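You operate a simulated robot arm through the tools that you are given. There is no shell and no other tool. Be economical: measure what you need, move in short steps, check, and stop when the job is done.

The job below is to be done with a simulated robot arm. You get a single attempt, and the scene is never put back.

Task
Fetch the dish from the wide drawer, tare it and scoop in about 10 g of purple mica.
Fine: within 1 g, the drawer shut, the scoop back where it lay. Set down upright: weighing scoop.

The check looks at the end state, three seconds after you hand in, the way a careful person would. Anything else that was tipped, shoved, dropped, spilled or broken makes it a failure.

Robot
A 7-joint arm with a two-finger parallel gripper, fixed in place. Base frame: the origin is at the foot of the arm, x ahead of it, y to its left, z up. Readings come in cm, rad, newtons and seconds.
With the tool pointing down near the work surface it reaches from about 10 to 76 cm from the base axis. Its first joint turns from -2.007 to 2.007 rad. Payload 3.91 kg.
The tool frame sits at the grasp point between the pads (the TCP): z along the fingers, y along the line on which they close. The tips reach 3 cm beyond it. Largest opening 11 cm; finger width 2, thickness 1; the body of the gripper, 4.8 by 11.2 cm, starts 5.5 cm behind the TCP.
Orientation is that of the tool frame in the base frame, as [roll, pitch, yaw] about the fixed x, y, z axes, in that order (R = Rz(yaw) Ry(pitch) Rx(roll)). With the fingers straight down and closing along the base's y, the tool's x points along the base's -x, its y along +y and its z along -z.

Tools
- The arm moves only by the tool nudge_tool. Its argument "plan" is a list of rows, each an object (a shift or turn left out is 0, a gripper value left out holds the last) with "linear": the shift along the tool's x, y, z in cm, a list of three; "rot": the turn, a rotation vector about the tool's x, y, z in rad, a list of three; "jaw": the gripper command, from -1 (fully open) to 1 (shut), values between in proportion. In form: [{"linear": [tx, ty, tz], "rot": [ax, ay, az], "jaw": jaw}, ...]. A call has 1 to 12 rows; each row is the pose to reach, as a shift and turn from the pose commanded when the call began, along the tool's axes at that moment. Each row takes 0.2 s and may step no farther than 5 cm and 0.15 rad from the row before; otherwise, or with a gripper value out of range, the whole call is refused. Where a pose cannot be reached the arm comes as near as it can. A force on the tool above 50 N (or 10 N above the force at the start of the call, whichever is more), or a blocked arm, ends the call early, and 0.2 s more pass. Each finger travels about 15.3 cm/s and halts on what it meets, pressing with about 26 N; the grip force reading is that of the motor and also rises with nothing between the fingers. The clock runs only during rows and for 0.2 s after the last one: add rows that repeat a pose to give the fingers time. It gives the time, the measured TCP pose, the force on the tool (base axes), the opening and the grip force at its end, in the units of the frame above (readings bear some noise), with the torque about the TCP (base axes, N m) and any sound that the robot's microphone picked up.
- Cameras (640 x 400 px; columns grow to the right, rows downward): "scene" is fixed at [21.95, 50.09, 147.97]; the picture's right is [-0.78, -0.62, 0.00], its down [-0.35, 0.45, -0.82] and it looks along [0.51, -0.64, -0.57] (base axes); focal length 317 px, centre (320, 200). "wrist" rides on the gripper at [7.2, 1.7, -10.3] in the tool frame; the picture's right is [-0.23, 0.97, 0.00], its down [-0.76, -0.18, -0.62] and it looks along [-0.61, -0.14, 0.78] (tool axes); focal length 222 px, centre (320, 200). There is no depth. A picture from a camera that has moved, and an enlarged one, comes with that camera's place and axes in the base frame and with its lens.
- snapshot(camera): a new picture of that camera. It takes no simulated time.
- move_column(by): slides the trunk up (or, below 0, down) by that many cm; the arm rides with it, the base frame stays. It gives what a move gives, with no picture.
- zoom(camera, box): a new picture of the part [left, top, right, bottom] of that camera's present view, enlarged. It takes no simulated time.
- finish_job(): hands the job in; it is judged then, once.

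Go step by step. Nothing tells you positions but the pictures and the camera data: compare them with the known pose of the tool, close in by small moves and look again before you grip or let go. The budget is 120 turns and 64 pictures, counting those below and the enlarged ones. Unless the task says otherwise, let go and move clear before handing in.

The tools are called after "Request:" as a command line: name --argument value ..., lists and objects as JSON in quotes. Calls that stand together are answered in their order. nudge_tool: Moves the arm, as the interface text tells. Its arguments: {"type":"object","properties":{"plan":{"type":"array"}},"required":["plan"]} The other tools are called the same way: move_column (by) slides the trunk up or down; snapshot (camera) takes a picture; zoom (camera, box) takes an enlarged picture of a part of a camera's view; finish_job () hands the job in.

At the start:

```text
clock: 0.0
tool_pos: [60.6, -27.83, 110.89]
ee_rot: [-3.141, 0.001, 3.141]
force: [0.0, -0.2, -0.1]
moment: [-0.04, 0.02, 0.01]
opening: 10.98
finger_force: 0.1
trunk travel left (down, up): [-85.0, 14.0]
```

scene: 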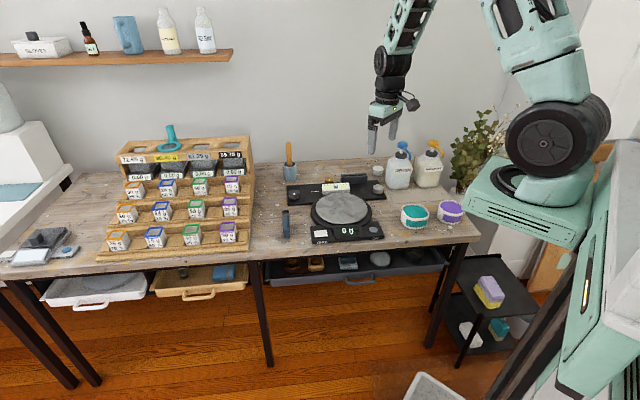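
wrist: 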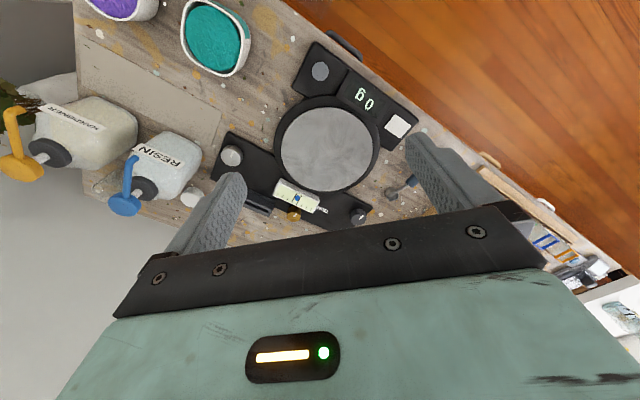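

I see a bench with a scale (reading 0 g), tubs with teal and purple powder, and drawers under the bench. I'll zoom in to identify the details first.

Request:
zoom --camera "scene" --box '[260, 140, 480, 290]'

Request:
zoom --camera "scene" --box '[260, 220, 460, 300]'

```text
2.67 times, centred on (370, 215) of scene
camera zoom: at [21.95, 50.09, 147.97], right [-0.78, -0.62, 0.0], down [-0.35, 0.45, -0.82], along [0.51, -0.64, -0.57], focal length 845 px, centre (187, 160)
```

zoom: 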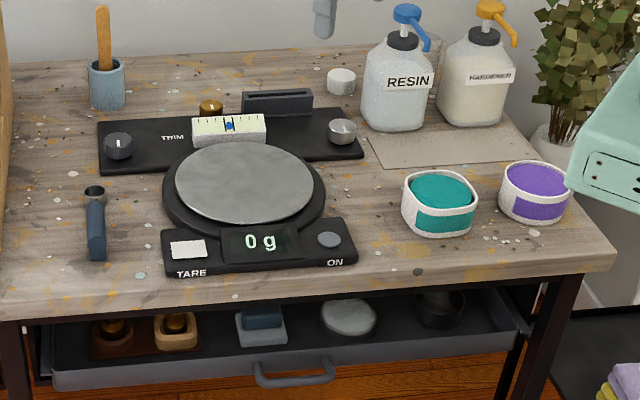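

```text
3.20 times, centred on (360, 260) of scene
camera zoom: at [21.95, 50.09, 147.97], right [-0.78, -0.62, 0.0], down [-0.35, 0.45, -0.82], along [0.51, -0.64, -0.57], focal length 1014 px, centre (192, 8)
```

zoom: 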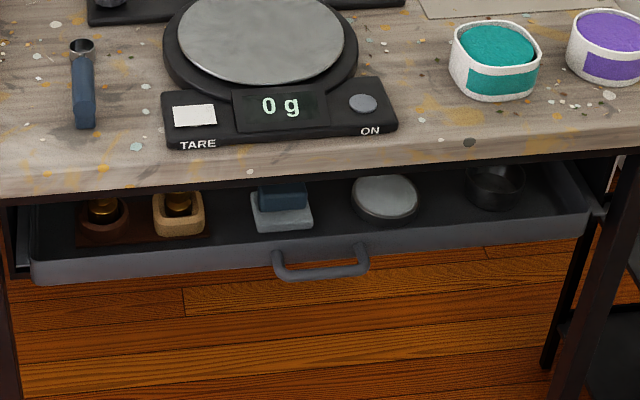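

The layout: the bench is rotated about 45° to the base, the wide grey drawer is ajar, and a dark bowl and a pale round thing sit inside. I'll turn the tool to the bench axes and look into the drawer.

Request:
nudge_tool --plan '[{"linear": [2, 0.6, 3], "rot": [0, 0, 0.13]}, {"linear": [4, 1.2, 6], "rot": [0, 0, 0.26]}, {"linear": [6, 1.8, 9], "rot": [0, 0, 0.39]}, {"linear": [8, 2.4, 12], "rot": [0, 0, 0.52]}, {"linear": [10, 3, 15], "rot": [0, 0, 0.65]}, {"linear": [11, 3, 15], "rot": [0, 0, 0.757]}, {"linear": [11, 3, 15], "rot": [0, 0, 0.757]}]'

Request:
snapshot --camera "wrist"

```text
clock: 1.6
tool_pos: [49.51, -24.83, 95.76]
ee_rot: [-3.141, -0.001, 2.382]
force: [-0.1, -0.2, -0.3]
moment: [0.03, 0.01, 0.04]
opening: 11.03
finger_force: 0.1
trunk travel left (down, up): [-85.0, 14.0]
```

```text
59 pictures are left
camera wrist: at [45.36, -18.66, 106.22], right [0.84, 0.55, 0.0], down [0.43, -0.65, 0.62], along [0.34, -0.52, -0.78], focal length 222 px, centre (320, 200)
```

wrist: 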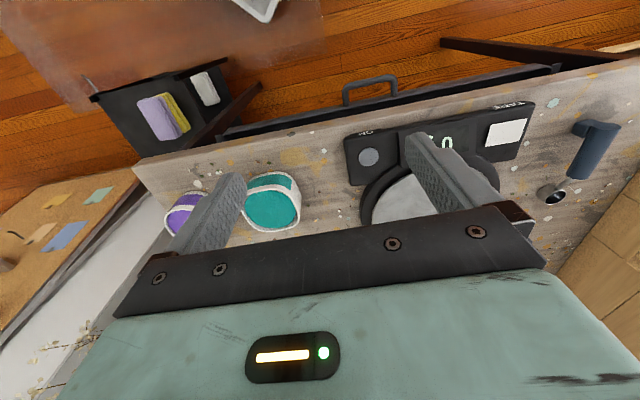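

The drawer hangs well below the bench top (z ≈ 55) and is nearly shut; its handle is near the bench front edge. I'll back off toward the robot and lower the trunk to look at it.

Request:
nudge_tool --plan '[{"linear": [4.5, 1, 0], "rot": [0, 0, 0.026]}, {"linear": [9, 2, 0], "rot": [0, 0, 0.026]}, {"linear": [13.5, 3, 0], "rot": [0, 0, 0.026]}, {"linear": [18, 4, 0], "rot": [0, 0, 0.026]}, {"linear": [22, 5, 0], "rot": [0, 0, 0.026]}, {"linear": [22, 5, 0], "rot": [0, 0, 0.026]}]'

Request:
move_column --by -28

Request:
snapshot --camera "wrist"

```text
clock: 3.0
tool_pos: [43.98, -3.46, 91.39]
ee_rot: [-3.141, 0.001, 2.358]
force: [0.3, 0.1, -0.1]
moment: [0.04, 0.0, -0.01]
opening: 11.01
finger_force: 0.0
out of reach, approached as far as the arm can: row 2, 3, 4, 5, 6
trunk travel left (down, up): [-85.0, 14.0]
```

```text
clock: 5.8
tool_pos: [43.95, -3.32, 63.29]
ee_rot: [-3.141, 0.0, 2.36]
force: [0.5, 0.1, 0.4]
moment: [-0.02, 0.0, 0.01]
opening: 11.01
finger_force: 0.1
trunk travel left (down, up): [-57.0, 42.0]
```

```text
58 pictures are left
camera wrist: at [39.94, 2.87, 73.8], right [0.85, 0.53, 0.0], down [0.42, -0.66, 0.62], along [0.33, -0.53, -0.78], focal length 222 px, centre (320, 200)
```

wrist: 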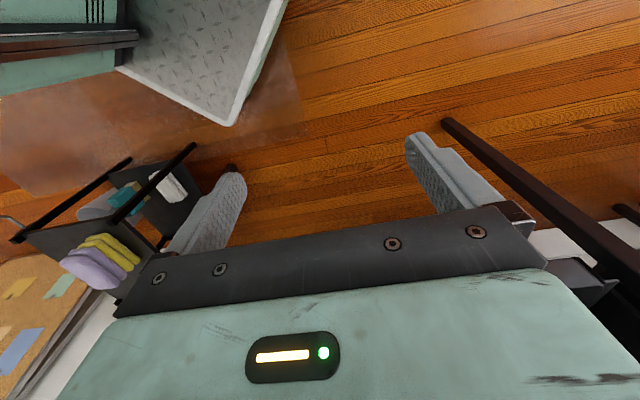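

The gripper hides the front view, so I'll tilt the tool forward to look at the drawer.

Request:
nudge_tool --plan '[{"rot": [0, -0.15, 0], "linear": [0, 0, 0]}, {"rot": [0, -0.3, 0]}, {"rot": [0, -0.45, 0]}, {"rot": [0, -0.6, 0]}, {"rot": [0, -0.75, 0]}, {"rot": [0, -0.9, 0]}, {"rot": [0, -0.9, 0]}]'

Request:
snapshot --camera "wrist"

Request:
snapshot --camera "scene"

```text
clock: 7.4
tool_pos: [43.94, -3.45, 63.52]
ee_rot: [3.142, 0.901, 2.361]
force: [-0.7, -0.1, 0.2]
moment: [0.01, -0.04, 0.0]
opening: 11.0
finger_force: 0.1
out of reach, approached as far as the arm can: row 1, 2, 3
trunk travel left (down, up): [-57.0, 42.0]
```

```text
57 pictures are left
camera wrist: at [36.15, 6.65, 64.21], right [0.79, 0.59, 0.18], down [-0.14, -0.11, 0.98], along [0.6, -0.8, -0.01], focal length 222 px, centre (320, 200)
```

wrist: 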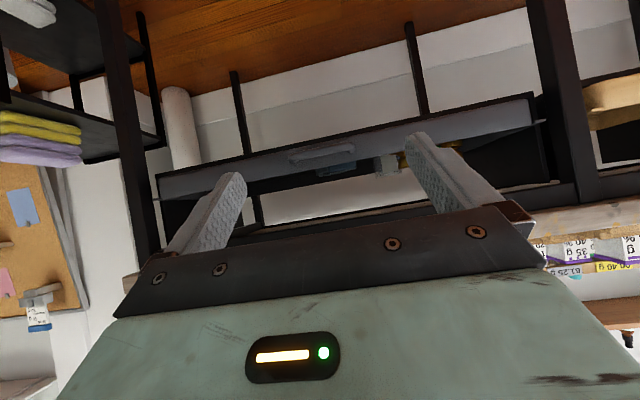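

```text
56 pictures are left
```

scene: 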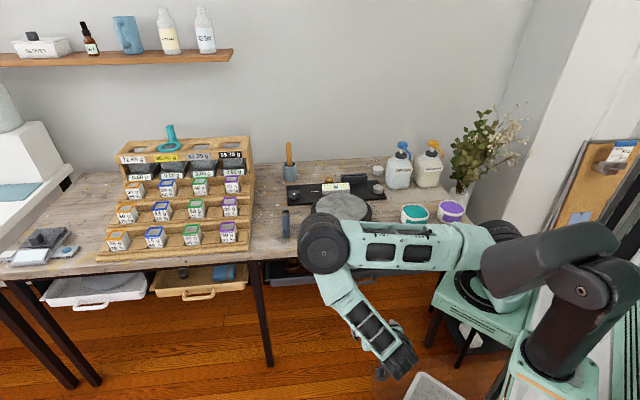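

I can now see the drawer front and handle (the picture is upside down). Enlarging.

Request:
zoom --camera "wrist" --box '[140, 80, 560, 260]'

```text
1.52 times, centred on (350, 170) of wrist
camera zoom: at [36.15, 6.65, 64.21], right [0.79, 0.59, 0.18], down [-0.14, -0.11, 0.98], along [0.6, -0.8, -0.01], focal length 338 px, centre (274, 246)
```

zoom: 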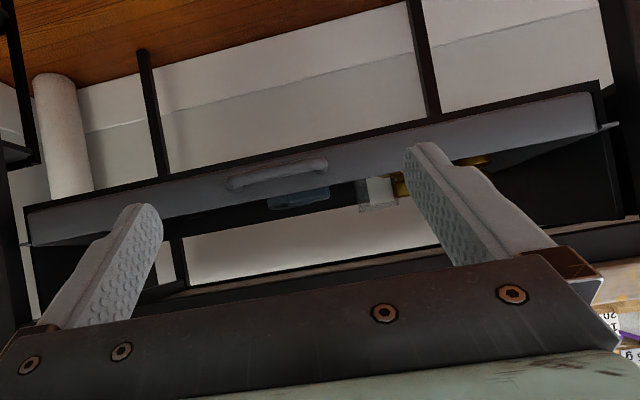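

Handle bar is at about depth 56 along the bench normal, u≈27, z≈56. I'll bring the tool nearly horizontal, then roll so the fingers close vertically around the bar.

Request:
nudge_tool --plan '[{"rot": [0, -0.14, 0]}, {"rot": [0, -0.28, 0]}, {"rot": [0, -0.4, 0]}, {"rot": [0, -0.4, 0]}]'

Request:
nudge_tool --plan '[{"rot": [0, 0, 0.145], "jaw": 0.09}, {"rot": [0, 0, 0.29]}, {"rot": [0, 0, 0.43]}, {"rot": [0, 0, 0.57]}, {"rot": [0, 0, 0.71]}, {"rot": [0, 0, 0.85]}, {"rot": [0, 0, 1.0]}, {"rot": [0, 0, 1.14]}, {"rot": [0, 0, 1.28]}, {"rot": [0, 0, 1.42]}, {"rot": [0, 0, 1.57]}, {"rot": [0, 0, 1.57]}]'

Request:
snapshot --camera "wrist"

```text
clock: 8.4
tool_pos: [44.0, -3.3, 63.5]
ee_rot: [-3.135, 1.301, 2.364]
force: [0.2, 0.6, 1.1]
moment: [0.03, -0.01, 0.02]
opening: 11.01
finger_force: 0.0
trunk travel left (down, up): [-57.0, 42.0]
```

```text
clock: 11.0
tool_pos: [43.84, -3.45, 63.3]
ee_rot: [1.842, 0.0, 0.786]
force: [-0.3, -1.0, -0.4]
moment: [0.01, -0.02, 0.05]
opening: 5.02
finger_force: 0.1
trunk travel left (down, up): [-57.0, 42.0]
```

```text
54 pictures are left
camera wrist: at [42.25, 8.41, 67.87], right [0.02, -0.34, 0.94], down [-1.0, -0.08, 0.0], along [0.08, -0.94, -0.35], focal length 222 px, centre (320, 200)
```

wrist: 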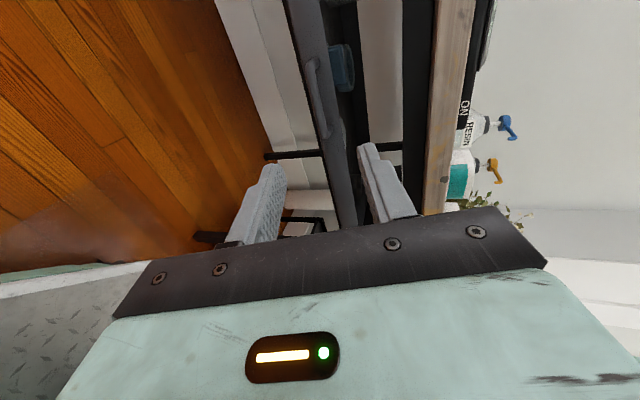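

Aligned. Moving forward most of the way, then checking.

Request:
nudge_tool --plan '[{"linear": [-0.5, -0.3, 4.5]}, {"linear": [-1.1, -0.7, 9]}, {"linear": [-1.1, -0.7, 13]}, {"linear": [-1.1, -0.7, 17]}, {"linear": [-1.1, -0.7, 17]}]'

Request:
snapshot --camera "wrist"

```text
clock: 12.2
tool_pos: [54.64, -15.64, 58.13]
ee_rot: [1.841, 0.003, 0.789]
force: [0.6, 0.5, -0.4]
moment: [0.01, 0.01, 0.02]
opening: 5.03
finger_force: 0.1
trunk travel left (down, up): [-57.0, 42.0]
```

```text
53 pictures are left
camera wrist: at [52.96, -3.78, 62.63], right [0.03, -0.34, 0.94], down [-1.0, -0.08, 0.0], along [0.08, -0.94, -0.34], focal length 222 px, centre (320, 200)
```

wrist: 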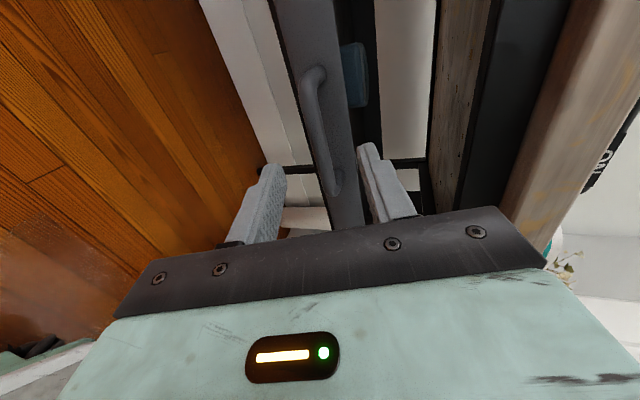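

The bar lies between the fingers' planes; moving in and closing.

Request:
nudge_tool --plan '[{"linear": [0.5, 0, 2.7]}, {"linear": [0.5, 0, 5.3]}, {"linear": [0.5, 0, 5.3]}]'

Request:
nudge_tool --plan '[{"jaw": 1}, {"jaw": 1}, {"jaw": 1}]'

Request:
snapshot --camera "wrist"

```text
clock: 13.0
tool_pos: [58.62, -18.91, 56.8]
ee_rot: [1.842, 0.002, 0.79]
force: [-1.4, 0.4, 0.7]
moment: [0.0, -0.02, 0.02]
opening: 5.02
finger_force: 0.0
trunk travel left (down, up): [-57.0, 42.0]
```

```text
clock: 13.8
tool_pos: [58.65, -18.9, 56.68]
ee_rot: [1.845, 0.001, 0.785]
force: [-1.2, 0.1, -17.6]
moment: [0.23, 0.23, 0.05]
opening: 1.34
finger_force: 45.2
trunk travel left (down, up): [-57.0, 42.0]
```

```text
52 pictures are left
camera wrist: at [56.9, -7.05, 61.1], right [0.03, -0.35, 0.94], down [-1.0, -0.08, 0.0], along [0.08, -0.93, -0.35], focal length 222 px, centre (320, 200)
```

wrist: 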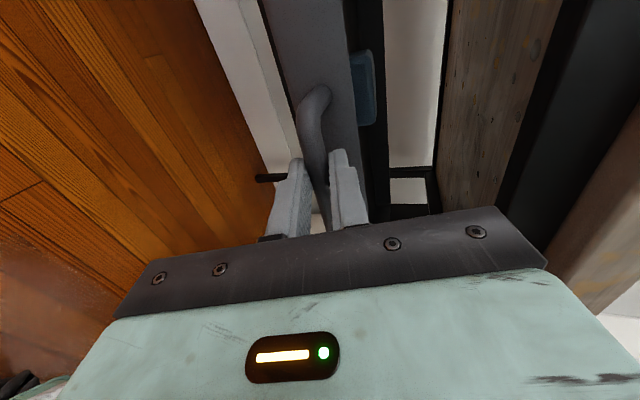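

Gripped the handle (opening 1.3 cm). Pulling the drawer out along the bench normal.

Request:
nudge_tool --plan '[{"linear": [0, -0.45, -1]}, {"linear": [0, -0.9, -2.6]}, {"linear": [0, -1.3, -4.2]}, {"linear": [0, -1.8, -6]}, {"linear": [0, -2.3, -7.8]}, {"linear": [0, -2.8, -9.6]}, {"linear": [0, -3.3, -11.4]}, {"linear": [0, -3.3, -11.4]}]'

Request:
snapshot --camera "wrist"

```text
clock: 15.6
tool_pos: [50.3, -10.63, 56.67]
ee_rot: [1.839, 0.0, 0.788]
force: [0.9, 0.4, 2.4]
moment: [0.01, -0.05, 0.31]
opening: 1.37
finger_force: 44.8
trunk travel left (down, up): [-57.0, 42.0]
```

```text
51 pictures are left
camera wrist: at [48.51, 1.32, 61.04], right [0.02, -0.34, 0.94], down [-1.0, -0.08, 0.0], along [0.08, -0.94, -0.34], focal length 222 px, centre (320, 200)
```

wrist: 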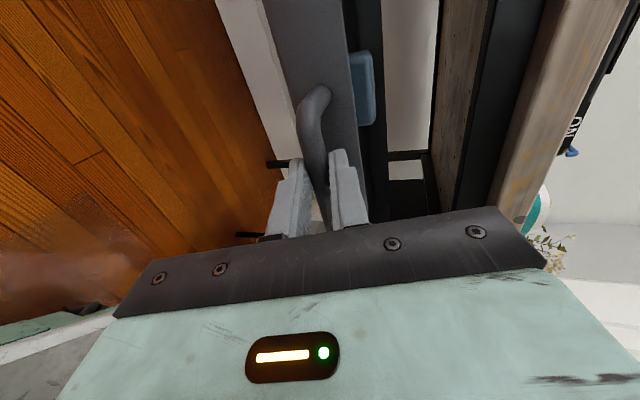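

It slides freely (about 12 cm so far). Pulling another 8 cm.

Request:
nudge_tool --plan '[{"linear": [0, -0.5, -1.8]}, {"linear": [0, -1.0, -3.6]}, {"linear": [0, -1.5, -5.4]}, {"linear": [0, -2.14, -7.7]}, {"linear": [0, -2.14, -7.7]}]'

Request:
snapshot --camera "scene"

```text
clock: 16.8
tool_pos: [44.52, -4.83, 56.64]
ee_rot: [1.843, 0.002, 0.789]
force: [7.7, 10.0, -5.2]
moment: [0.08, 0.06, 0.29]
opening: 1.33
finger_force: 44.9
trunk travel left (down, up): [-57.0, 42.0]
```

```text
50 pictures are left
```

scene: 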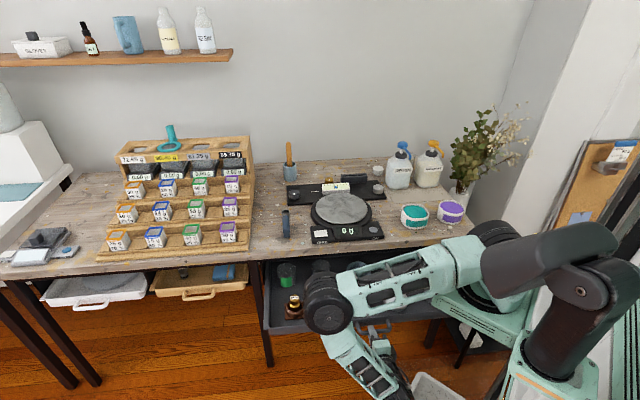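

The drawer is out by 20 cm. Releasing the handle and backing off, then raising.

Request:
nudge_tool --plan '[{"jaw": 0.09}, {"jaw": 0.09}, {"linear": [0, -0.6, -2.2], "jaw": 0.09}, {"linear": [0, -1.2, -4.4]}, {"linear": [0, -1.2, -4.6]}, {"linear": [-3, 3, -5.7]}, {"linear": [-6, 7, -6.8]}, {"linear": [-9, 11, -7.9]}, {"linear": [-12, 15, -9]}, {"linear": [-12, 15, -9]}]'

```text
refused: row 6 steps farther than a row can; nothing moved
```

Request:
nudge_tool --plan '[{"jaw": 0.09}, {"jaw": 0.09}, {"linear": [0, -0.6, -2.2], "jaw": 0.09}, {"linear": [0, -1.2, -4.4]}, {"linear": [0, -1.2, -4.6]}, {"linear": [-1.5, 2.5, -5.7]}, {"linear": [-3, 6.5, -6.8]}, {"linear": [-4.5, 10.5, -7.9]}, {"linear": [-6, 14.5, -9]}, {"linear": [-6, 14.5, -9]}]'

Request:
snapshot --camera "wrist"

```text
clock: 19.0
tool_pos: [36.88, -5.8, 72.98]
ee_rot: [1.841, 0.001, 0.786]
force: [-0.3, -0.6, 0.2]
moment: [0.02, -0.03, 0.02]
opening: 5.0
finger_force: 0.1
trunk travel left (down, up): [-57.0, 42.0]
```

```text
49 pictures are left
camera wrist: at [35.29, 6.0, 77.41], right [0.03, -0.34, 0.94], down [-1.0, -0.08, 0.0], along [0.08, -0.94, -0.34], focal length 222 px, centre (320, 200)
```

wrist: 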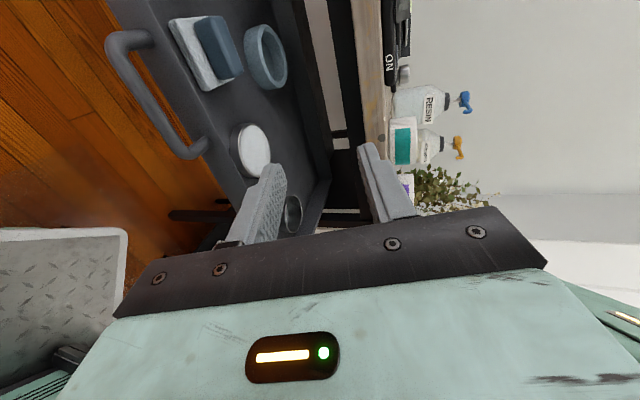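

Request:
zoom --camera "wrist" --box '[100, 0, 340, 240]'

```text
1.67 times, centred on (220, 120) of wrist
camera zoom: at [35.29, 6.0, 77.41], right [0.03, -0.34, 0.94], down [-1.0, -0.08, 0.0], along [0.08, -0.94, -0.34], focal length 370 px, centre (487, 333)
```

zoom: 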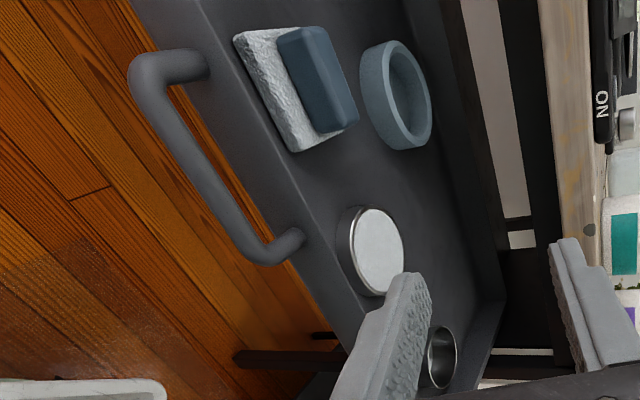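

The shallow blue-grey round dish is at the back of the drawer (about depth 58, u 27), beside a tin, a steel cup and a whetstone-like block. I'll roll back and look closer with a tilted tool.

Request:
nudge_tool --plan '[{"rot": [0, 0, -0.145], "jaw": -1}, {"rot": [0, 0, -0.29]}, {"rot": [0, 0, -0.43]}, {"rot": [0, 0, -0.57]}, {"rot": [0, 0, -0.71]}, {"rot": [0, 0, -0.85]}, {"rot": [0, 0, -1.0]}, {"rot": [0, 0, -1.14]}, {"rot": [0, 0, -1.28]}, {"rot": [0, 0, -1.42]}, {"rot": [0, 0, -1.57]}, {"rot": [0, 0, -1.57]}]'

Request:
nudge_tool --plan '[{"rot": [0, 0.13, 0], "linear": [0, 1, 0]}, {"rot": [0, 0.26, 0], "linear": [0, 2, 0]}, {"rot": [0, 0.4, 0], "linear": [0, 3, 0]}, {"rot": [0, 0.5, 0], "linear": [0, 3.5, 0]}, {"rot": [0, 0.5, 0], "linear": [0, 3.5, 0]}]'

Request:
snapshot --camera "wrist"

```text
clock: 21.6
tool_pos: [36.87, -5.77, 73.06]
ee_rot: [-3.129, 1.301, 2.37]
force: [-0.3, -1.3, -0.4]
moment: [0.0, -0.02, 0.01]
opening: 10.97
finger_force: 0.1
trunk travel left (down, up): [-57.0, 42.0]
```

```text
clock: 22.8
tool_pos: [40.68, 0.35, 70.66]
ee_rot: [-3.139, 0.8, 2.359]
force: [0.5, 0.2, 0.4]
moment: [0.04, 0.02, 0.02]
opening: 10.99
finger_force: 0.1
out of reach, approached as far as the arm can: row 1, 2, 3, 4, 5
trunk travel left (down, up): [-57.0, 42.0]
```

```text
47 pictures are left
camera wrist: at [32.95, 10.36, 72.73], right [0.8, 0.58, 0.16], down [-0.06, -0.18, 0.98], along [0.6, -0.79, -0.11], focal length 222 px, centre (320, 200)
```

wrist: 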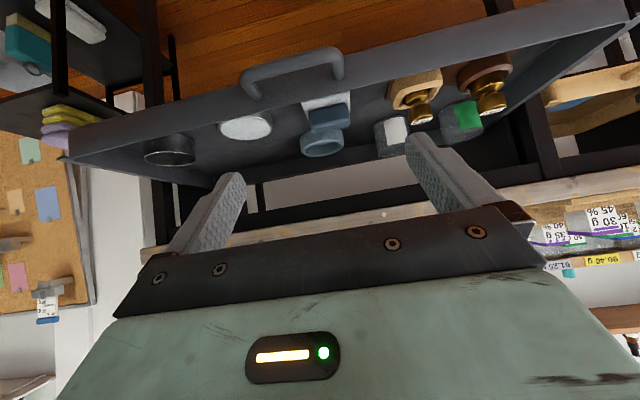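

Raising the trunk and moving forward for a look from above at the dish.

Request:
move_column --by 16

Request:
nudge_tool --plan '[{"linear": [-2.8, 0, 2.9]}, {"linear": [-5.6, 0, 5.8]}, {"linear": [-8.4, 0, 8.7], "rot": [0, 0.12, 0]}, {"linear": [-8.4, 0, 8.7], "rot": [0, 0.24, 0]}, {"linear": [-8.4, 0, 8.7], "rot": [0, 0.24, 0]}]'

Request:
snapshot --camera "wrist"

```text
clock: 24.7
tool_pos: [40.69, 0.39, 86.76]
ee_rot: [-3.138, 0.802, 2.359]
force: [0.3, -0.6, -0.5]
moment: [-0.04, 0.01, 0.02]
opening: 10.98
finger_force: 0.1
trunk travel left (down, up): [-73.0, 26.0]
```

```text
clock: 25.9
tool_pos: [51.44, -6.84, 85.49]
ee_rot: [-3.139, 0.558, 2.36]
force: [0.9, -0.1, 0.0]
moment: [0.04, 0.0, 0.01]
opening: 10.99
finger_force: 0.1
out of reach, approached as far as the arm can: row 1, 2, 3, 4, 5
trunk travel left (down, up): [-73.0, 26.0]
```

```text
46 pictures are left
camera wrist: at [44.28, 2.51, 90.34], right [0.82, 0.55, 0.12], down [0.1, -0.35, 0.93], along [0.56, -0.76, -0.34], focal length 222 px, centre (320, 200)
```

wrist: 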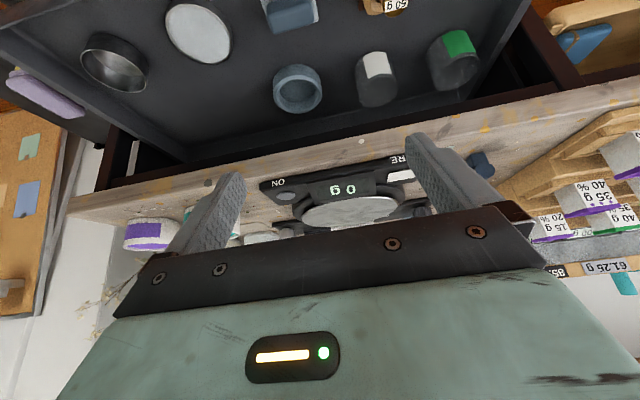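

Request:
zoom --camera "wrist" --box '[60, 0, 500, 190]'

```text
1.45 times, centred on (280, 95) of wrist
camera zoom: at [44.28, 2.51, 90.34], right [0.82, 0.55, 0.12], down [0.1, -0.35, 0.93], along [0.56, -0.76, -0.34], focal length 323 px, centre (378, 353)
```

zoom: 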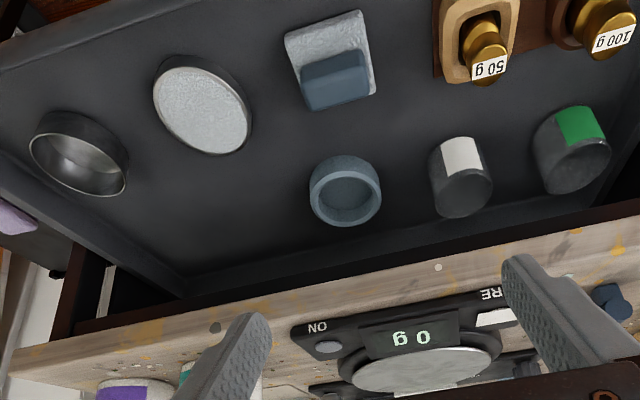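

Request:
zoom --camera "wrist" --box '[70, 0, 240, 110]'

Request:
zoom --camera "wrist" --box '[230, 0, 400, 120]'

Request:
zoom --camera "scene" --box '[240, 230, 460, 360]'

```text
3.64 times, centred on (155, 55) of wrist
camera zoom: at [44.28, 2.51, 90.34], right [0.82, 0.55, 0.12], down [0.1, -0.35, 0.93], along [0.56, -0.76, -0.34], focal length 808 px, centre (920, 727)
```

zoom: 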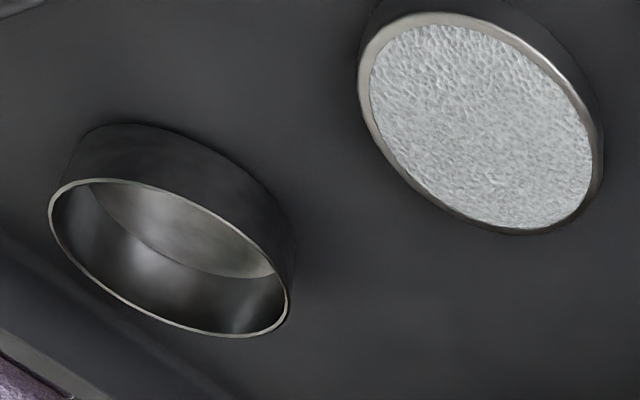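

```text
3.33 times, centred on (315, 60) of wrist
camera zoom: at [44.28, 2.51, 90.34], right [0.82, 0.55, 0.12], down [0.1, -0.35, 0.93], along [0.56, -0.76, -0.34], focal length 740 px, centre (337, 667)
```

zoom: 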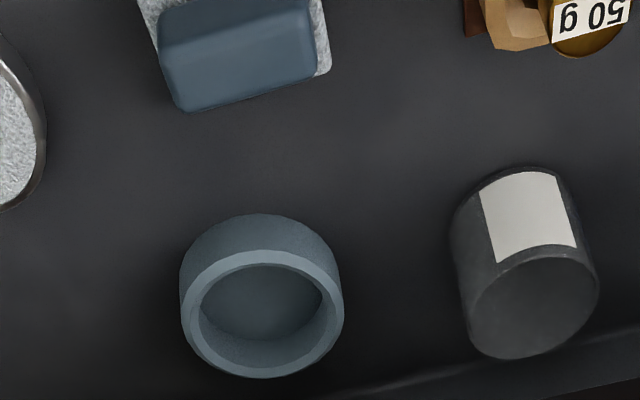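

```text
2.91 times, centred on (350, 295) of scene
camera zoom: at [21.95, 50.09, 147.97], right [-0.78, -0.62, 0.0], down [-0.35, 0.45, -0.82], along [0.51, -0.64, -0.57], focal length 921 px, centre (233, -76)
```

zoom: 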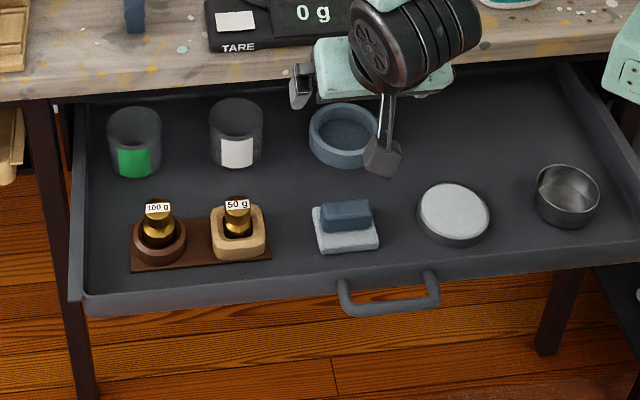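

I take the thin-walled steel cup (rim centre ≈ (36.0, −31.2, 58.7), ⌀≈7 cm) to be the weighing dish; the thick blue ring looks like a mould and the disc is a flat lid. Moving above it, tool pointing down.

Request:
nudge_tool --plan '[{"linear": [-0.4, -4, 1], "rot": [0, 0.08, 0]}, {"linear": [-0.8, -8, 2], "rot": [0, 0.16, 0]}, {"linear": [-1.2, -12, 3], "rot": [0, 0.24, 0]}, {"linear": [-1.6, -16, 4], "rot": [0, 0.32, 0]}, {"linear": [-2, -20, 5], "rot": [0, 0.4, 0]}, {"linear": [-2.4, -24, 6.3], "rot": [0, 0.48, 0]}, {"linear": [-2.7, -28, 7.6], "rot": [0, 0.558, 0]}, {"linear": [-2.7, -28, 7.6], "rot": [0, 0.558, 0]}]'

Request:
snapshot --camera "wrist"

```text
clock: 27.7
tool_pos: [36.11, -31.56, 80.3]
ee_rot: [-3.139, -0.002, 2.358]
force: [-0.1, 0.3, -0.3]
moment: [-0.02, 0.02, 0.01]
opening: 11.01
finger_force: 0.0
out of reach, approached as far as the arm can: row 1, 2, 3, 4, 5, 6, 7, 8
trunk travel left (down, up): [-73.0, 26.0]
```

```text
41 pictures are left
camera wrist: at [32.08, -25.29, 90.65], right [0.85, 0.53, 0.0], down [0.42, -0.66, 0.62], along [0.33, -0.53, -0.78], focal length 222 px, centre (320, 200)
```

wrist: 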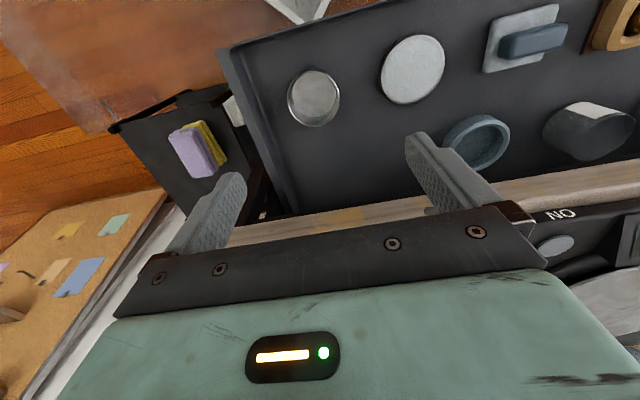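

Descending with the trunk to just above the dish and checking alignment.

Request:
move_column --by -14

Request:
snapshot --camera "wrist"

Request:
snapshot --camera "scene"

```text
clock: 29.3
tool_pos: [36.1, -31.53, 66.31]
ee_rot: [-3.141, 0.0, 2.357]
force: [-0.3, -0.1, 0.0]
moment: [-0.02, -0.01, -0.01]
opening: 10.98
finger_force: 0.1
trunk travel left (down, up): [-59.0, 40.0]
```

```text
40 pictures are left
camera wrist: at [32.13, -25.26, 76.63], right [0.85, 0.53, 0.0], down [0.41, -0.66, 0.62], along [0.33, -0.53, -0.78], focal length 222 px, centre (320, 200)
```

wrist: 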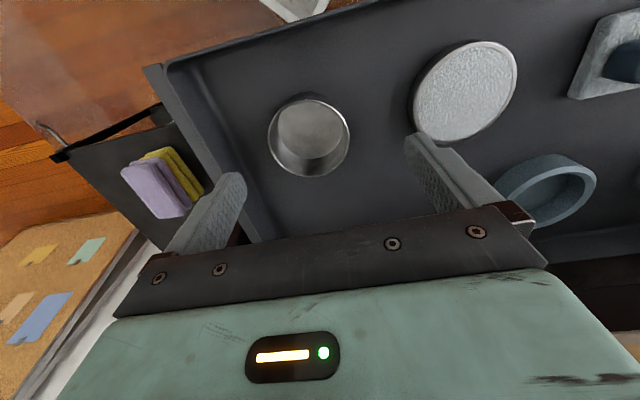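

```text
39 pictures are left
```

scene: 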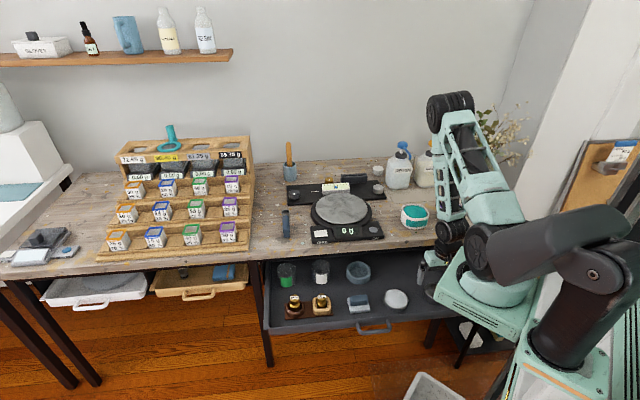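

Dish is about 0.8 cm to the tool's −y; correcting and descending, then gripping gently across the rim.

Request:
nudge_tool --plan '[{"linear": [0, -0.8, 2]}, {"linear": [0, -0.8, 4]}, {"linear": [0, -0.8, 6.4]}, {"linear": [0, -0.8, 6.4]}]'

Request:
snapshot --camera "wrist"

```text
clock: 30.3
tool_pos: [35.47, -32.15, 59.85]
ee_rot: [3.141, 0.001, 2.357]
force: [0.0, -0.1, 0.2]
moment: [0.0, 0.0, 0.0]
opening: 11.01
finger_force: 0.2
trunk travel left (down, up): [-59.0, 40.0]
```

```text
38 pictures are left
camera wrist: at [31.56, -25.85, 70.19], right [0.85, 0.53, 0.0], down [0.41, -0.66, 0.62], along [0.33, -0.53, -0.78], focal length 222 px, centre (320, 200)
```

wrist: 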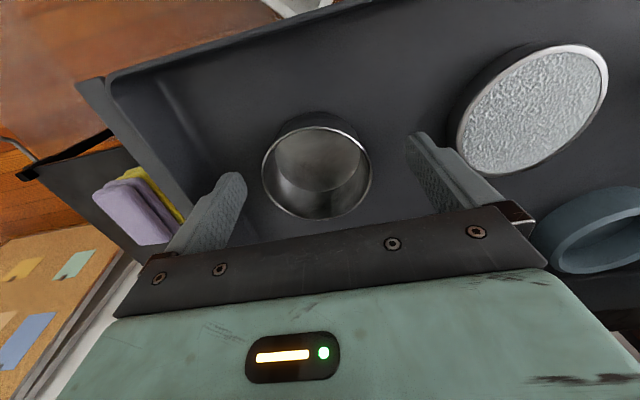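

Request:
nudge_tool --plan '[{"linear": [0.5, -0.2, 0.4], "jaw": -1}, {"linear": [0.5, -0.2, 0.4], "jaw": -0.5}, {"linear": [0.5, -0.2, 0.4], "jaw": -0.2}, {"linear": [0.5, -0.2, 0.4], "jaw": 0.2}, {"linear": [0.5, -0.2, 0.4], "jaw": 1}, {"linear": [0.5, -0.2, 0.4], "jaw": 1}]'

Request:
snapshot --camera "wrist"

```text
clock: 31.7
tool_pos: [35.07, -32.01, 59.48]
ee_rot: [-3.141, -0.001, 2.358]
force: [-0.1, 0.1, 0.3]
moment: [-0.03, -0.02, 0.01]
opening: 6.91
finger_force: 26.2
trunk travel left (down, up): [-59.0, 40.0]
```

```text
37 pictures are left
camera wrist: at [31.09, -25.63, 69.81], right [0.85, 0.53, 0.0], down [0.41, -0.66, 0.62], along [0.33, -0.53, -0.78], focal length 222 px, centre (320, 200)
```

wrist: 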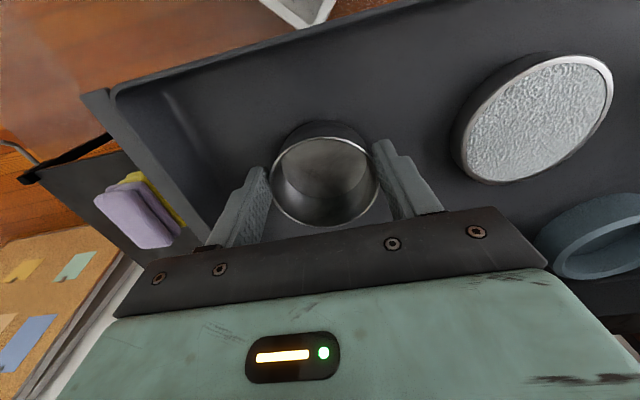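

The dish is held (6.9 cm). Lifting it with the trunk.

Request:
move_column --by 32

Request:
nudge_tool --plan '[{"linear": [-2.6, 3.3, 0]}, {"linear": [-5.2, 6.6, 0]}, {"linear": [-7.8, 9.9, 0]}, {"linear": [-10.4, 13.2, 0]}, {"linear": [-13, 16.5, 0]}, {"linear": [-15.6, 19.8, 0]}, {"linear": [-18.2, 23.1, 0]}, {"linear": [-20.8, 26.4, 0]}, {"linear": [-22.8, 28.7, 0]}, {"linear": [-22.8, 28.7, 0]}]'

Request:
snapshot --camera "wrist"

Request:
snapshot --camera "scene"

```text
clock: 34.9
tool_pos: [35.07, -31.86, 91.44]
ee_rot: [-3.139, 0.001, 2.358]
force: [-0.6, 0.0, -0.4]
moment: [0.0, -0.01, 0.01]
opening: 6.9
finger_force: 25.7
trunk travel left (down, up): [-91.0, 8.0]
```

```text
clock: 37.1
tool_pos: [71.69, -27.65, 91.47]
ee_rot: [-3.139, 0.001, 2.356]
force: [0.0, 0.4, -0.1]
moment: [0.01, -0.04, 0.0]
opening: 6.9
finger_force: 25.9
trunk travel left (down, up): [-91.0, 8.0]
```

```text
36 pictures are left
camera wrist: at [67.64, -21.37, 101.78], right [0.85, 0.53, 0.0], down [0.41, -0.66, 0.62], along [0.33, -0.53, -0.78], focal length 222 px, centre (320, 200)
```

wrist: 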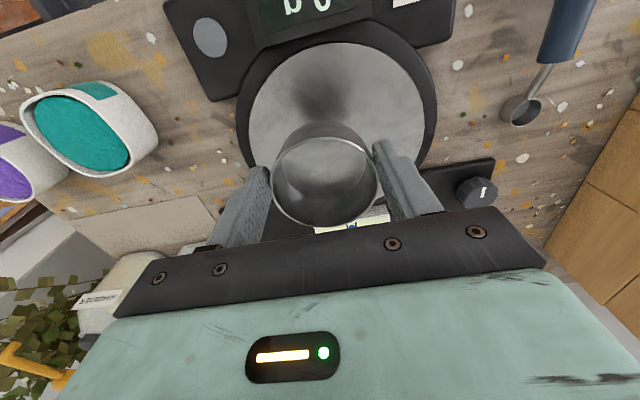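

```text
35 pictures are left
```

scene: 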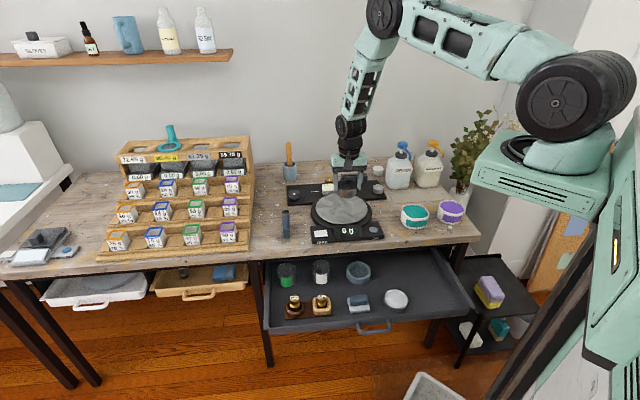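

The dish hangs over the pan, a bit toward the front of it, still well inside. Lowering with the trunk, then in small steps until it touches.

Request:
move_column --by -8.5

Request:
nudge_tool --plan '[{"linear": [0, 0, 0.5]}, {"linear": [0, 0, 1.0]}, {"linear": [0, 0, 1.0]}]'

Request:
zoom --camera "scene" --box '[280, 170, 420, 260]'

```text
clock: 38.3
tool_pos: [71.53, -27.71, 82.96]
ee_rot: [3.141, 0.004, 2.359]
force: [1.4, -2.2, 10.7]
moment: [-0.11, -0.09, 0.0]
opening: 6.93
finger_force: 26.0
trunk travel left (down, up): [-82.5, 16.5]
```

```text
clock: 39.0
tool_pos: [71.79, -27.72, 82.39]
ee_rot: [3.139, 0.007, 2.358]
force: [-6.0, 1.5, 28.7]
moment: [0.04, 0.24, 0.01]
opening: 6.9
finger_force: 25.8
trunk travel left (down, up): [-82.5, 16.5]
stopped in row 3: the force on the tool passed its limit at 53 N (the readings are from after the stop); the commanded pose is now the measured one
```

```text
4.44 times, centred on (350, 215) of scene
camera zoom: at [21.95, 50.09, 147.97], right [-0.78, -0.62, 0.0], down [-0.35, 0.45, -0.82], along [0.51, -0.64, -0.57], focal length 1408 px, centre (187, 133)
```

zoom: 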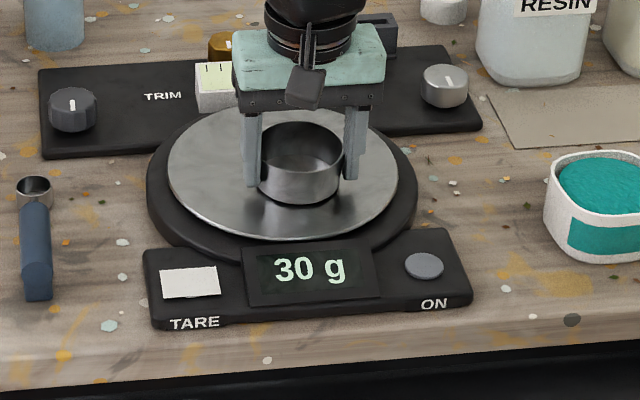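

Touchdown: the dish is on the pan (30 g shows). Easing off the pressure and releasing.

Request:
nudge_tool --plan '[{"linear": [0, 0, -0.5]}, {"linear": [0, 0, -0.6]}, {"linear": [0, 0, -0.6]}]'

Request:
nudge_tool --plan '[{"jaw": -0.3}, {"jaw": -0.6}, {"jaw": -0.6}, {"jaw": -0.6, "linear": [0, 0, -3]}, {"linear": [0, 0, -7]}, {"linear": [0, 0, -10]}, {"linear": [0, 0, -10]}]'

Request:
snapshot --camera "wrist"

Request:
zoom --camera "scene" --box '[260, 160, 480, 260]'

```text
clock: 39.8
tool_pos: [71.75, -27.74, 82.78]
ee_rot: [3.141, 0.004, 2.358]
force: [0.5, 0.3, -1.0]
moment: [-0.04, 0.03, 0.02]
opening: 6.89
finger_force: 26.0
trunk travel left (down, up): [-82.5, 16.5]
```

```text
clock: 41.4
tool_pos: [71.78, -27.62, 92.79]
ee_rot: [3.139, 0.004, 2.358]
force: [-0.2, 0.0, -0.4]
moment: [0.03, 0.01, 0.01]
opening: 8.81
finger_force: 0.0
trunk travel left (down, up): [-82.5, 16.5]
```

```text
33 pictures are left
camera wrist: at [67.8, -21.36, 103.15], right [0.85, 0.53, 0.0], down [0.41, -0.66, 0.63], along [0.33, -0.53, -0.78], focal length 222 px, centre (320, 200)
```

wrist: 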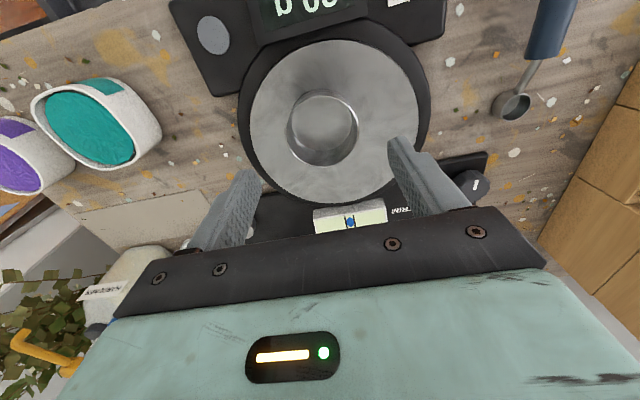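

```text
2.91 times, centred on (370, 210) of scene
camera zoom: at [21.95, 50.09, 147.97], right [-0.78, -0.62, 0.0], down [-0.35, 0.45, -0.82], along [0.51, -0.64, -0.57], focal length 921 px, centre (174, 171)
```

zoom: 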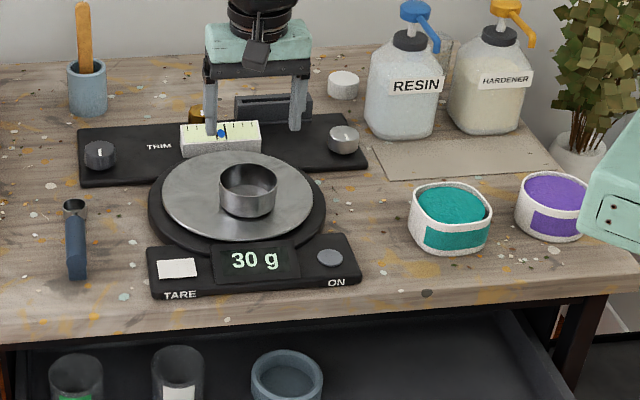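

Dish weighs 30 g on the pan. Now the TARE button (about (72.9, −14.5, 77)): close the fingers and move above it.

Request:
nudge_tool --plan '[{"linear": [2.8, 3.4, 0], "jaw": 1}, {"linear": [5.6, 6.8, 0]}, {"linear": [8.4, 10.1, 0]}, {"linear": [8.4, 10.1, 4]}, {"linear": [8.4, 10.1, 7.3]}, {"linear": [8.4, 10.1, 7.3]}]'

Request:
snapshot --camera "wrist"

Request:
zoom --camera "scene" --box '[290, 180, 400, 260]'

```text
clock: 42.8
tool_pos: [72.99, -14.51, 85.49]
ee_rot: [3.141, 0.002, 2.359]
force: [0.0, 0.5, 0.3]
moment: [0.01, 0.01, -0.01]
opening: 0.0
finger_force: 26.0
trunk travel left (down, up): [-82.5, 16.5]
```

```text
31 pictures are left
camera wrist: at [68.86, -8.28, 95.8], right [0.85, 0.53, 0.0], down [0.41, -0.66, 0.63], along [0.33, -0.53, -0.78], focal length 222 px, centre (320, 200)
```

wrist: 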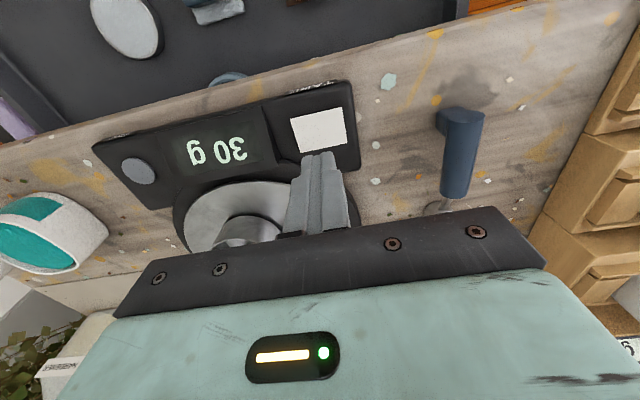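

```text
5.00 times, centred on (345, 220) of scene
camera zoom: at [21.95, 50.09, 147.97], right [-0.78, -0.62, 0.0], down [-0.35, 0.45, -0.82], along [0.51, -0.64, -0.57], focal length 1584 px, centre (195, 100)
```

zoom: 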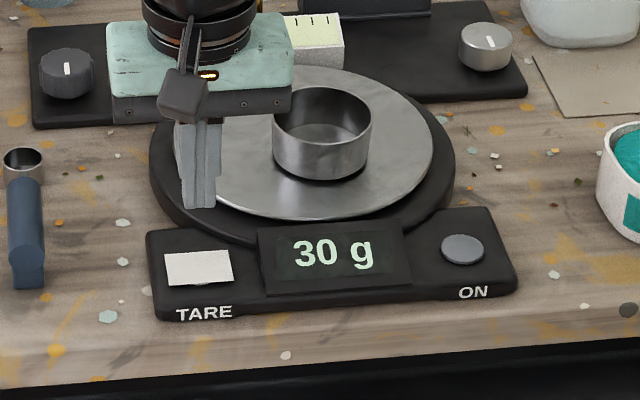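

Aligned over TARE. Pressing gently in small steps.

Request:
nudge_tool --plan '[{"linear": [0.1, -0.1, 2.5]}, {"linear": [0.1, -0.1, 4.2]}, {"linear": [0.1, -0.1, 4.2]}]'

Request:
nudge_tool --plan '[{"linear": [0, 0, 0.3]}, {"linear": [0, 0, 0.6]}, {"linear": [0, 0, 0.9]}, {"linear": [0, 0, 1.2]}, {"linear": [0, 0, 1.2]}]'

Request:
zoom --camera "scene" --box '[290, 180, 400, 260]'

```text
clock: 43.6
tool_pos: [72.83, -14.53, 81.2]
ee_rot: [-3.141, 0.004, 2.359]
force: [0.1, -1.3, 0.2]
moment: [0.0, -0.01, 0.03]
opening: 0.01
finger_force: 26.1
trunk travel left (down, up): [-82.5, 16.5]
```

```text
clock: 44.8
tool_pos: [72.87, -14.68, 80.04]
ee_rot: [-3.139, 0.004, 2.359]
force: [0.3, -0.1, 0.3]
moment: [0.04, 0.01, 0.0]
opening: 0.0
finger_force: 26.1
trunk travel left (down, up): [-82.5, 16.5]
```

```text
5.00 times, centred on (345, 220) of scene
camera zoom: at [21.95, 50.09, 147.97], right [-0.78, -0.62, 0.0], down [-0.35, 0.45, -0.82], along [0.51, -0.64, -0.57], focal length 1584 px, centre (195, 100)
```

zoom: 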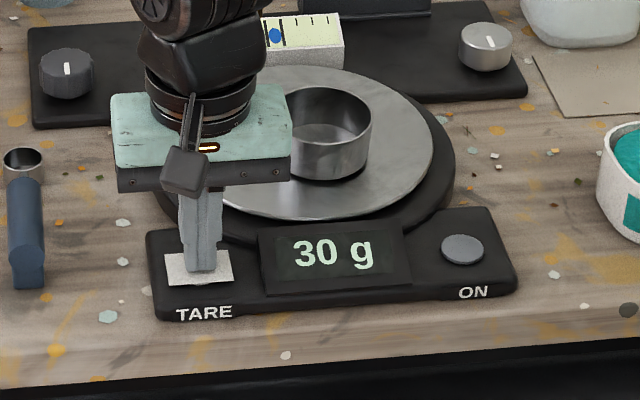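

Request:
nudge_tool --plan '[{"linear": [0, 0, 0.2]}, {"linear": [0, 0, 0.4]}, {"linear": [0, 0, 0.6]}, {"linear": [0, 0, 0.6]}]'

```text
clock: 45.8
tool_pos: [72.77, -14.7, 79.56]
ee_rot: [-3.141, 0.003, 2.357]
force: [-5.3, 1.7, 22.8]
moment: [0.15, 0.24, -0.04]
opening: 0.01
finger_force: 26.1
trunk travel left (down, up): [-82.5, 16.5]
```

Contact at 23 N; lifting off and reading the display.

Request:
nudge_tool --plan '[{"linear": [0, 0, -1]}, {"linear": [0, 0, -4]}, {"linear": [0, 0, -8]}, {"linear": [0, 0, -11]}, {"linear": [0, 0, -11]}]'

Request:
zoom --camera "scene" --box '[270, 180, 380, 260]'

```text
clock: 47.0
tool_pos: [72.61, -14.54, 90.3]
ee_rot: [-3.14, 0.003, 2.357]
force: [0.3, -0.1, 0.0]
moment: [0.01, 0.01, 0.03]
opening: 0.01
finger_force: 25.6
trunk travel left (down, up): [-82.5, 16.5]
```

```text
5.00 times, centred on (325, 220) of scene
camera zoom: at [21.95, 50.09, 147.97], right [-0.78, -0.62, 0.0], down [-0.35, 0.45, -0.82], along [0.51, -0.64, -0.57], focal length 1584 px, centre (295, 100)
```

zoom: 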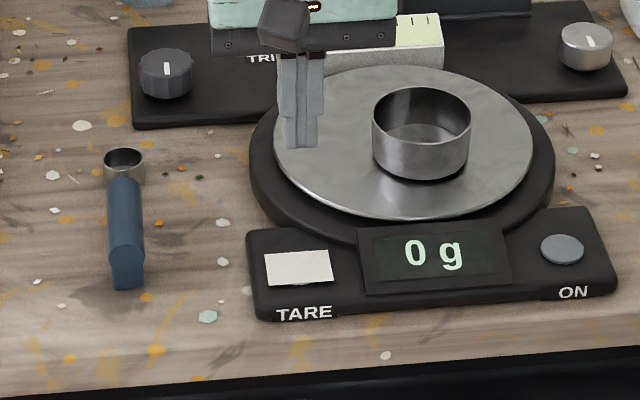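

Tared to 0 g. Now the scoop: it lies along the bench normal at u≈53, handle end at depth ≈63, cup at ≈74.5. I'll approach with the tool tilted forward so the handle nearly continues the gripper axis.

Request:
nudge_tool --plan '[{"linear": [1.5, 1.5, 0.8], "rot": [0, -0.1375, 0], "jaw": 0.09}, {"linear": [3, 3, 1.6], "rot": [0, -0.275, 0]}, {"linear": [4.5, 4.5, 2.4], "rot": [0, -0.4125, 0]}, {"linear": [6, 6, 3.2], "rot": [0, -0.55, 0]}, {"linear": [7.5, 7.5, 4], "rot": [0, -0.6875, 0]}, {"linear": [9, 9, 4.8], "rot": [0, -0.825, 0]}, {"linear": [10.5, 10.5, 5.6], "rot": [0, -0.9625, 0]}, {"linear": [11.6, 11.9, 6.3], "rot": [0, -1.1, 0]}, {"linear": [11.6, 11.9, 6.3], "rot": [0, -1.1, 0]}]'

Request:
snapshot --camera "wrist"

```text
clock: 49.0
tool_pos: [73.01, 2.08, 84.14]
ee_rot: [3.14, 1.105, 2.356]
force: [-1.8, -0.2, -0.2]
moment: [0.02, 0.02, -0.01]
opening: 5.02
finger_force: 0.1
trunk travel left (down, up): [-82.5, 16.5]
```

```text
27 pictures are left
camera wrist: at [65.29, 12.04, 82.36], right [0.76, 0.62, 0.2], down [-0.28, 0.02, 0.96], along [0.59, -0.79, 0.19], focal length 222 px, centre (320, 200)
```

wrist: 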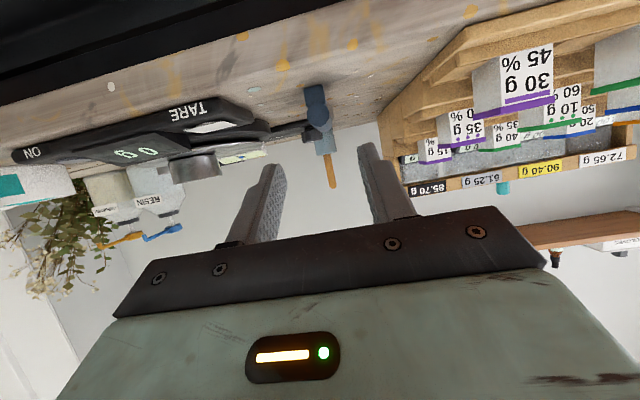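

Request:
zoom --camera "wrist" --box '[230, 60, 410, 200]'

```text
2.86 times, centred on (320, 130) of wrist
camera zoom: at [65.29, 12.04, 82.36], right [0.76, 0.62, 0.2], down [-0.28, 0.02, 0.96], along [0.59, -0.79, 0.19], focal length 635 px, centre (320, 400)
```

zoom: 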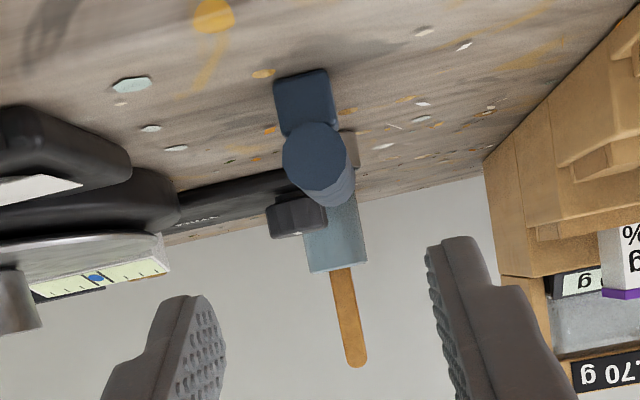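

The scoop is a round handle (⌀≈2.4, axis at z≈78) resting on a foot block, table at z≈75. Moving in along the tool axis.

Request:
nudge_tool --plan '[{"linear": [-0.5, -0.1, 4]}, {"linear": [-1, -0.2, 8]}, {"linear": [-1.3, -0.3, 11.5]}, {"linear": [-1.3, -0.3, 11.5]}]'

Request:
zoom --camera "wrist" --box '[200, 60, 440, 240]'

```text
clock: 50.2
tool_pos: [80.95, -2.07, 81.49]
ee_rot: [3.039, 1.075, 2.294]
force: [0.1, 0.0, -0.1]
moment: [0.02, 0.03, 0.05]
opening: 4.99
finger_force: 0.1
trunk travel left (down, up): [-82.5, 16.5]
stopped in row 4: the arm was blocked; the commanded pose is now the measured one
```

```text
2.22 times, centred on (320, 150) of wrist
camera zoom: at [72.98, 7.9, 80.04], right [0.74, 0.63, 0.25], down [-0.29, -0.03, 0.96], along [0.61, -0.78, 0.16], focal length 494 px, centre (320, 311)
```

zoom: 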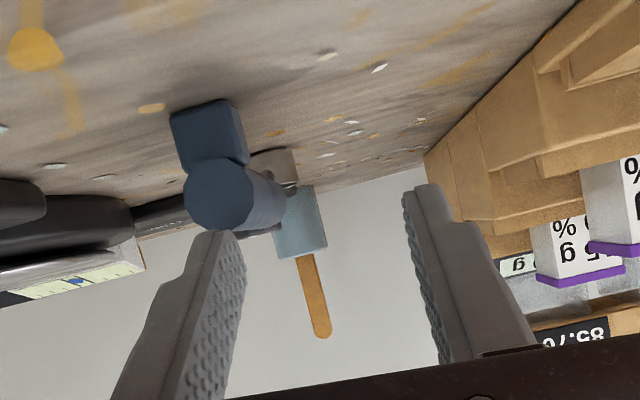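

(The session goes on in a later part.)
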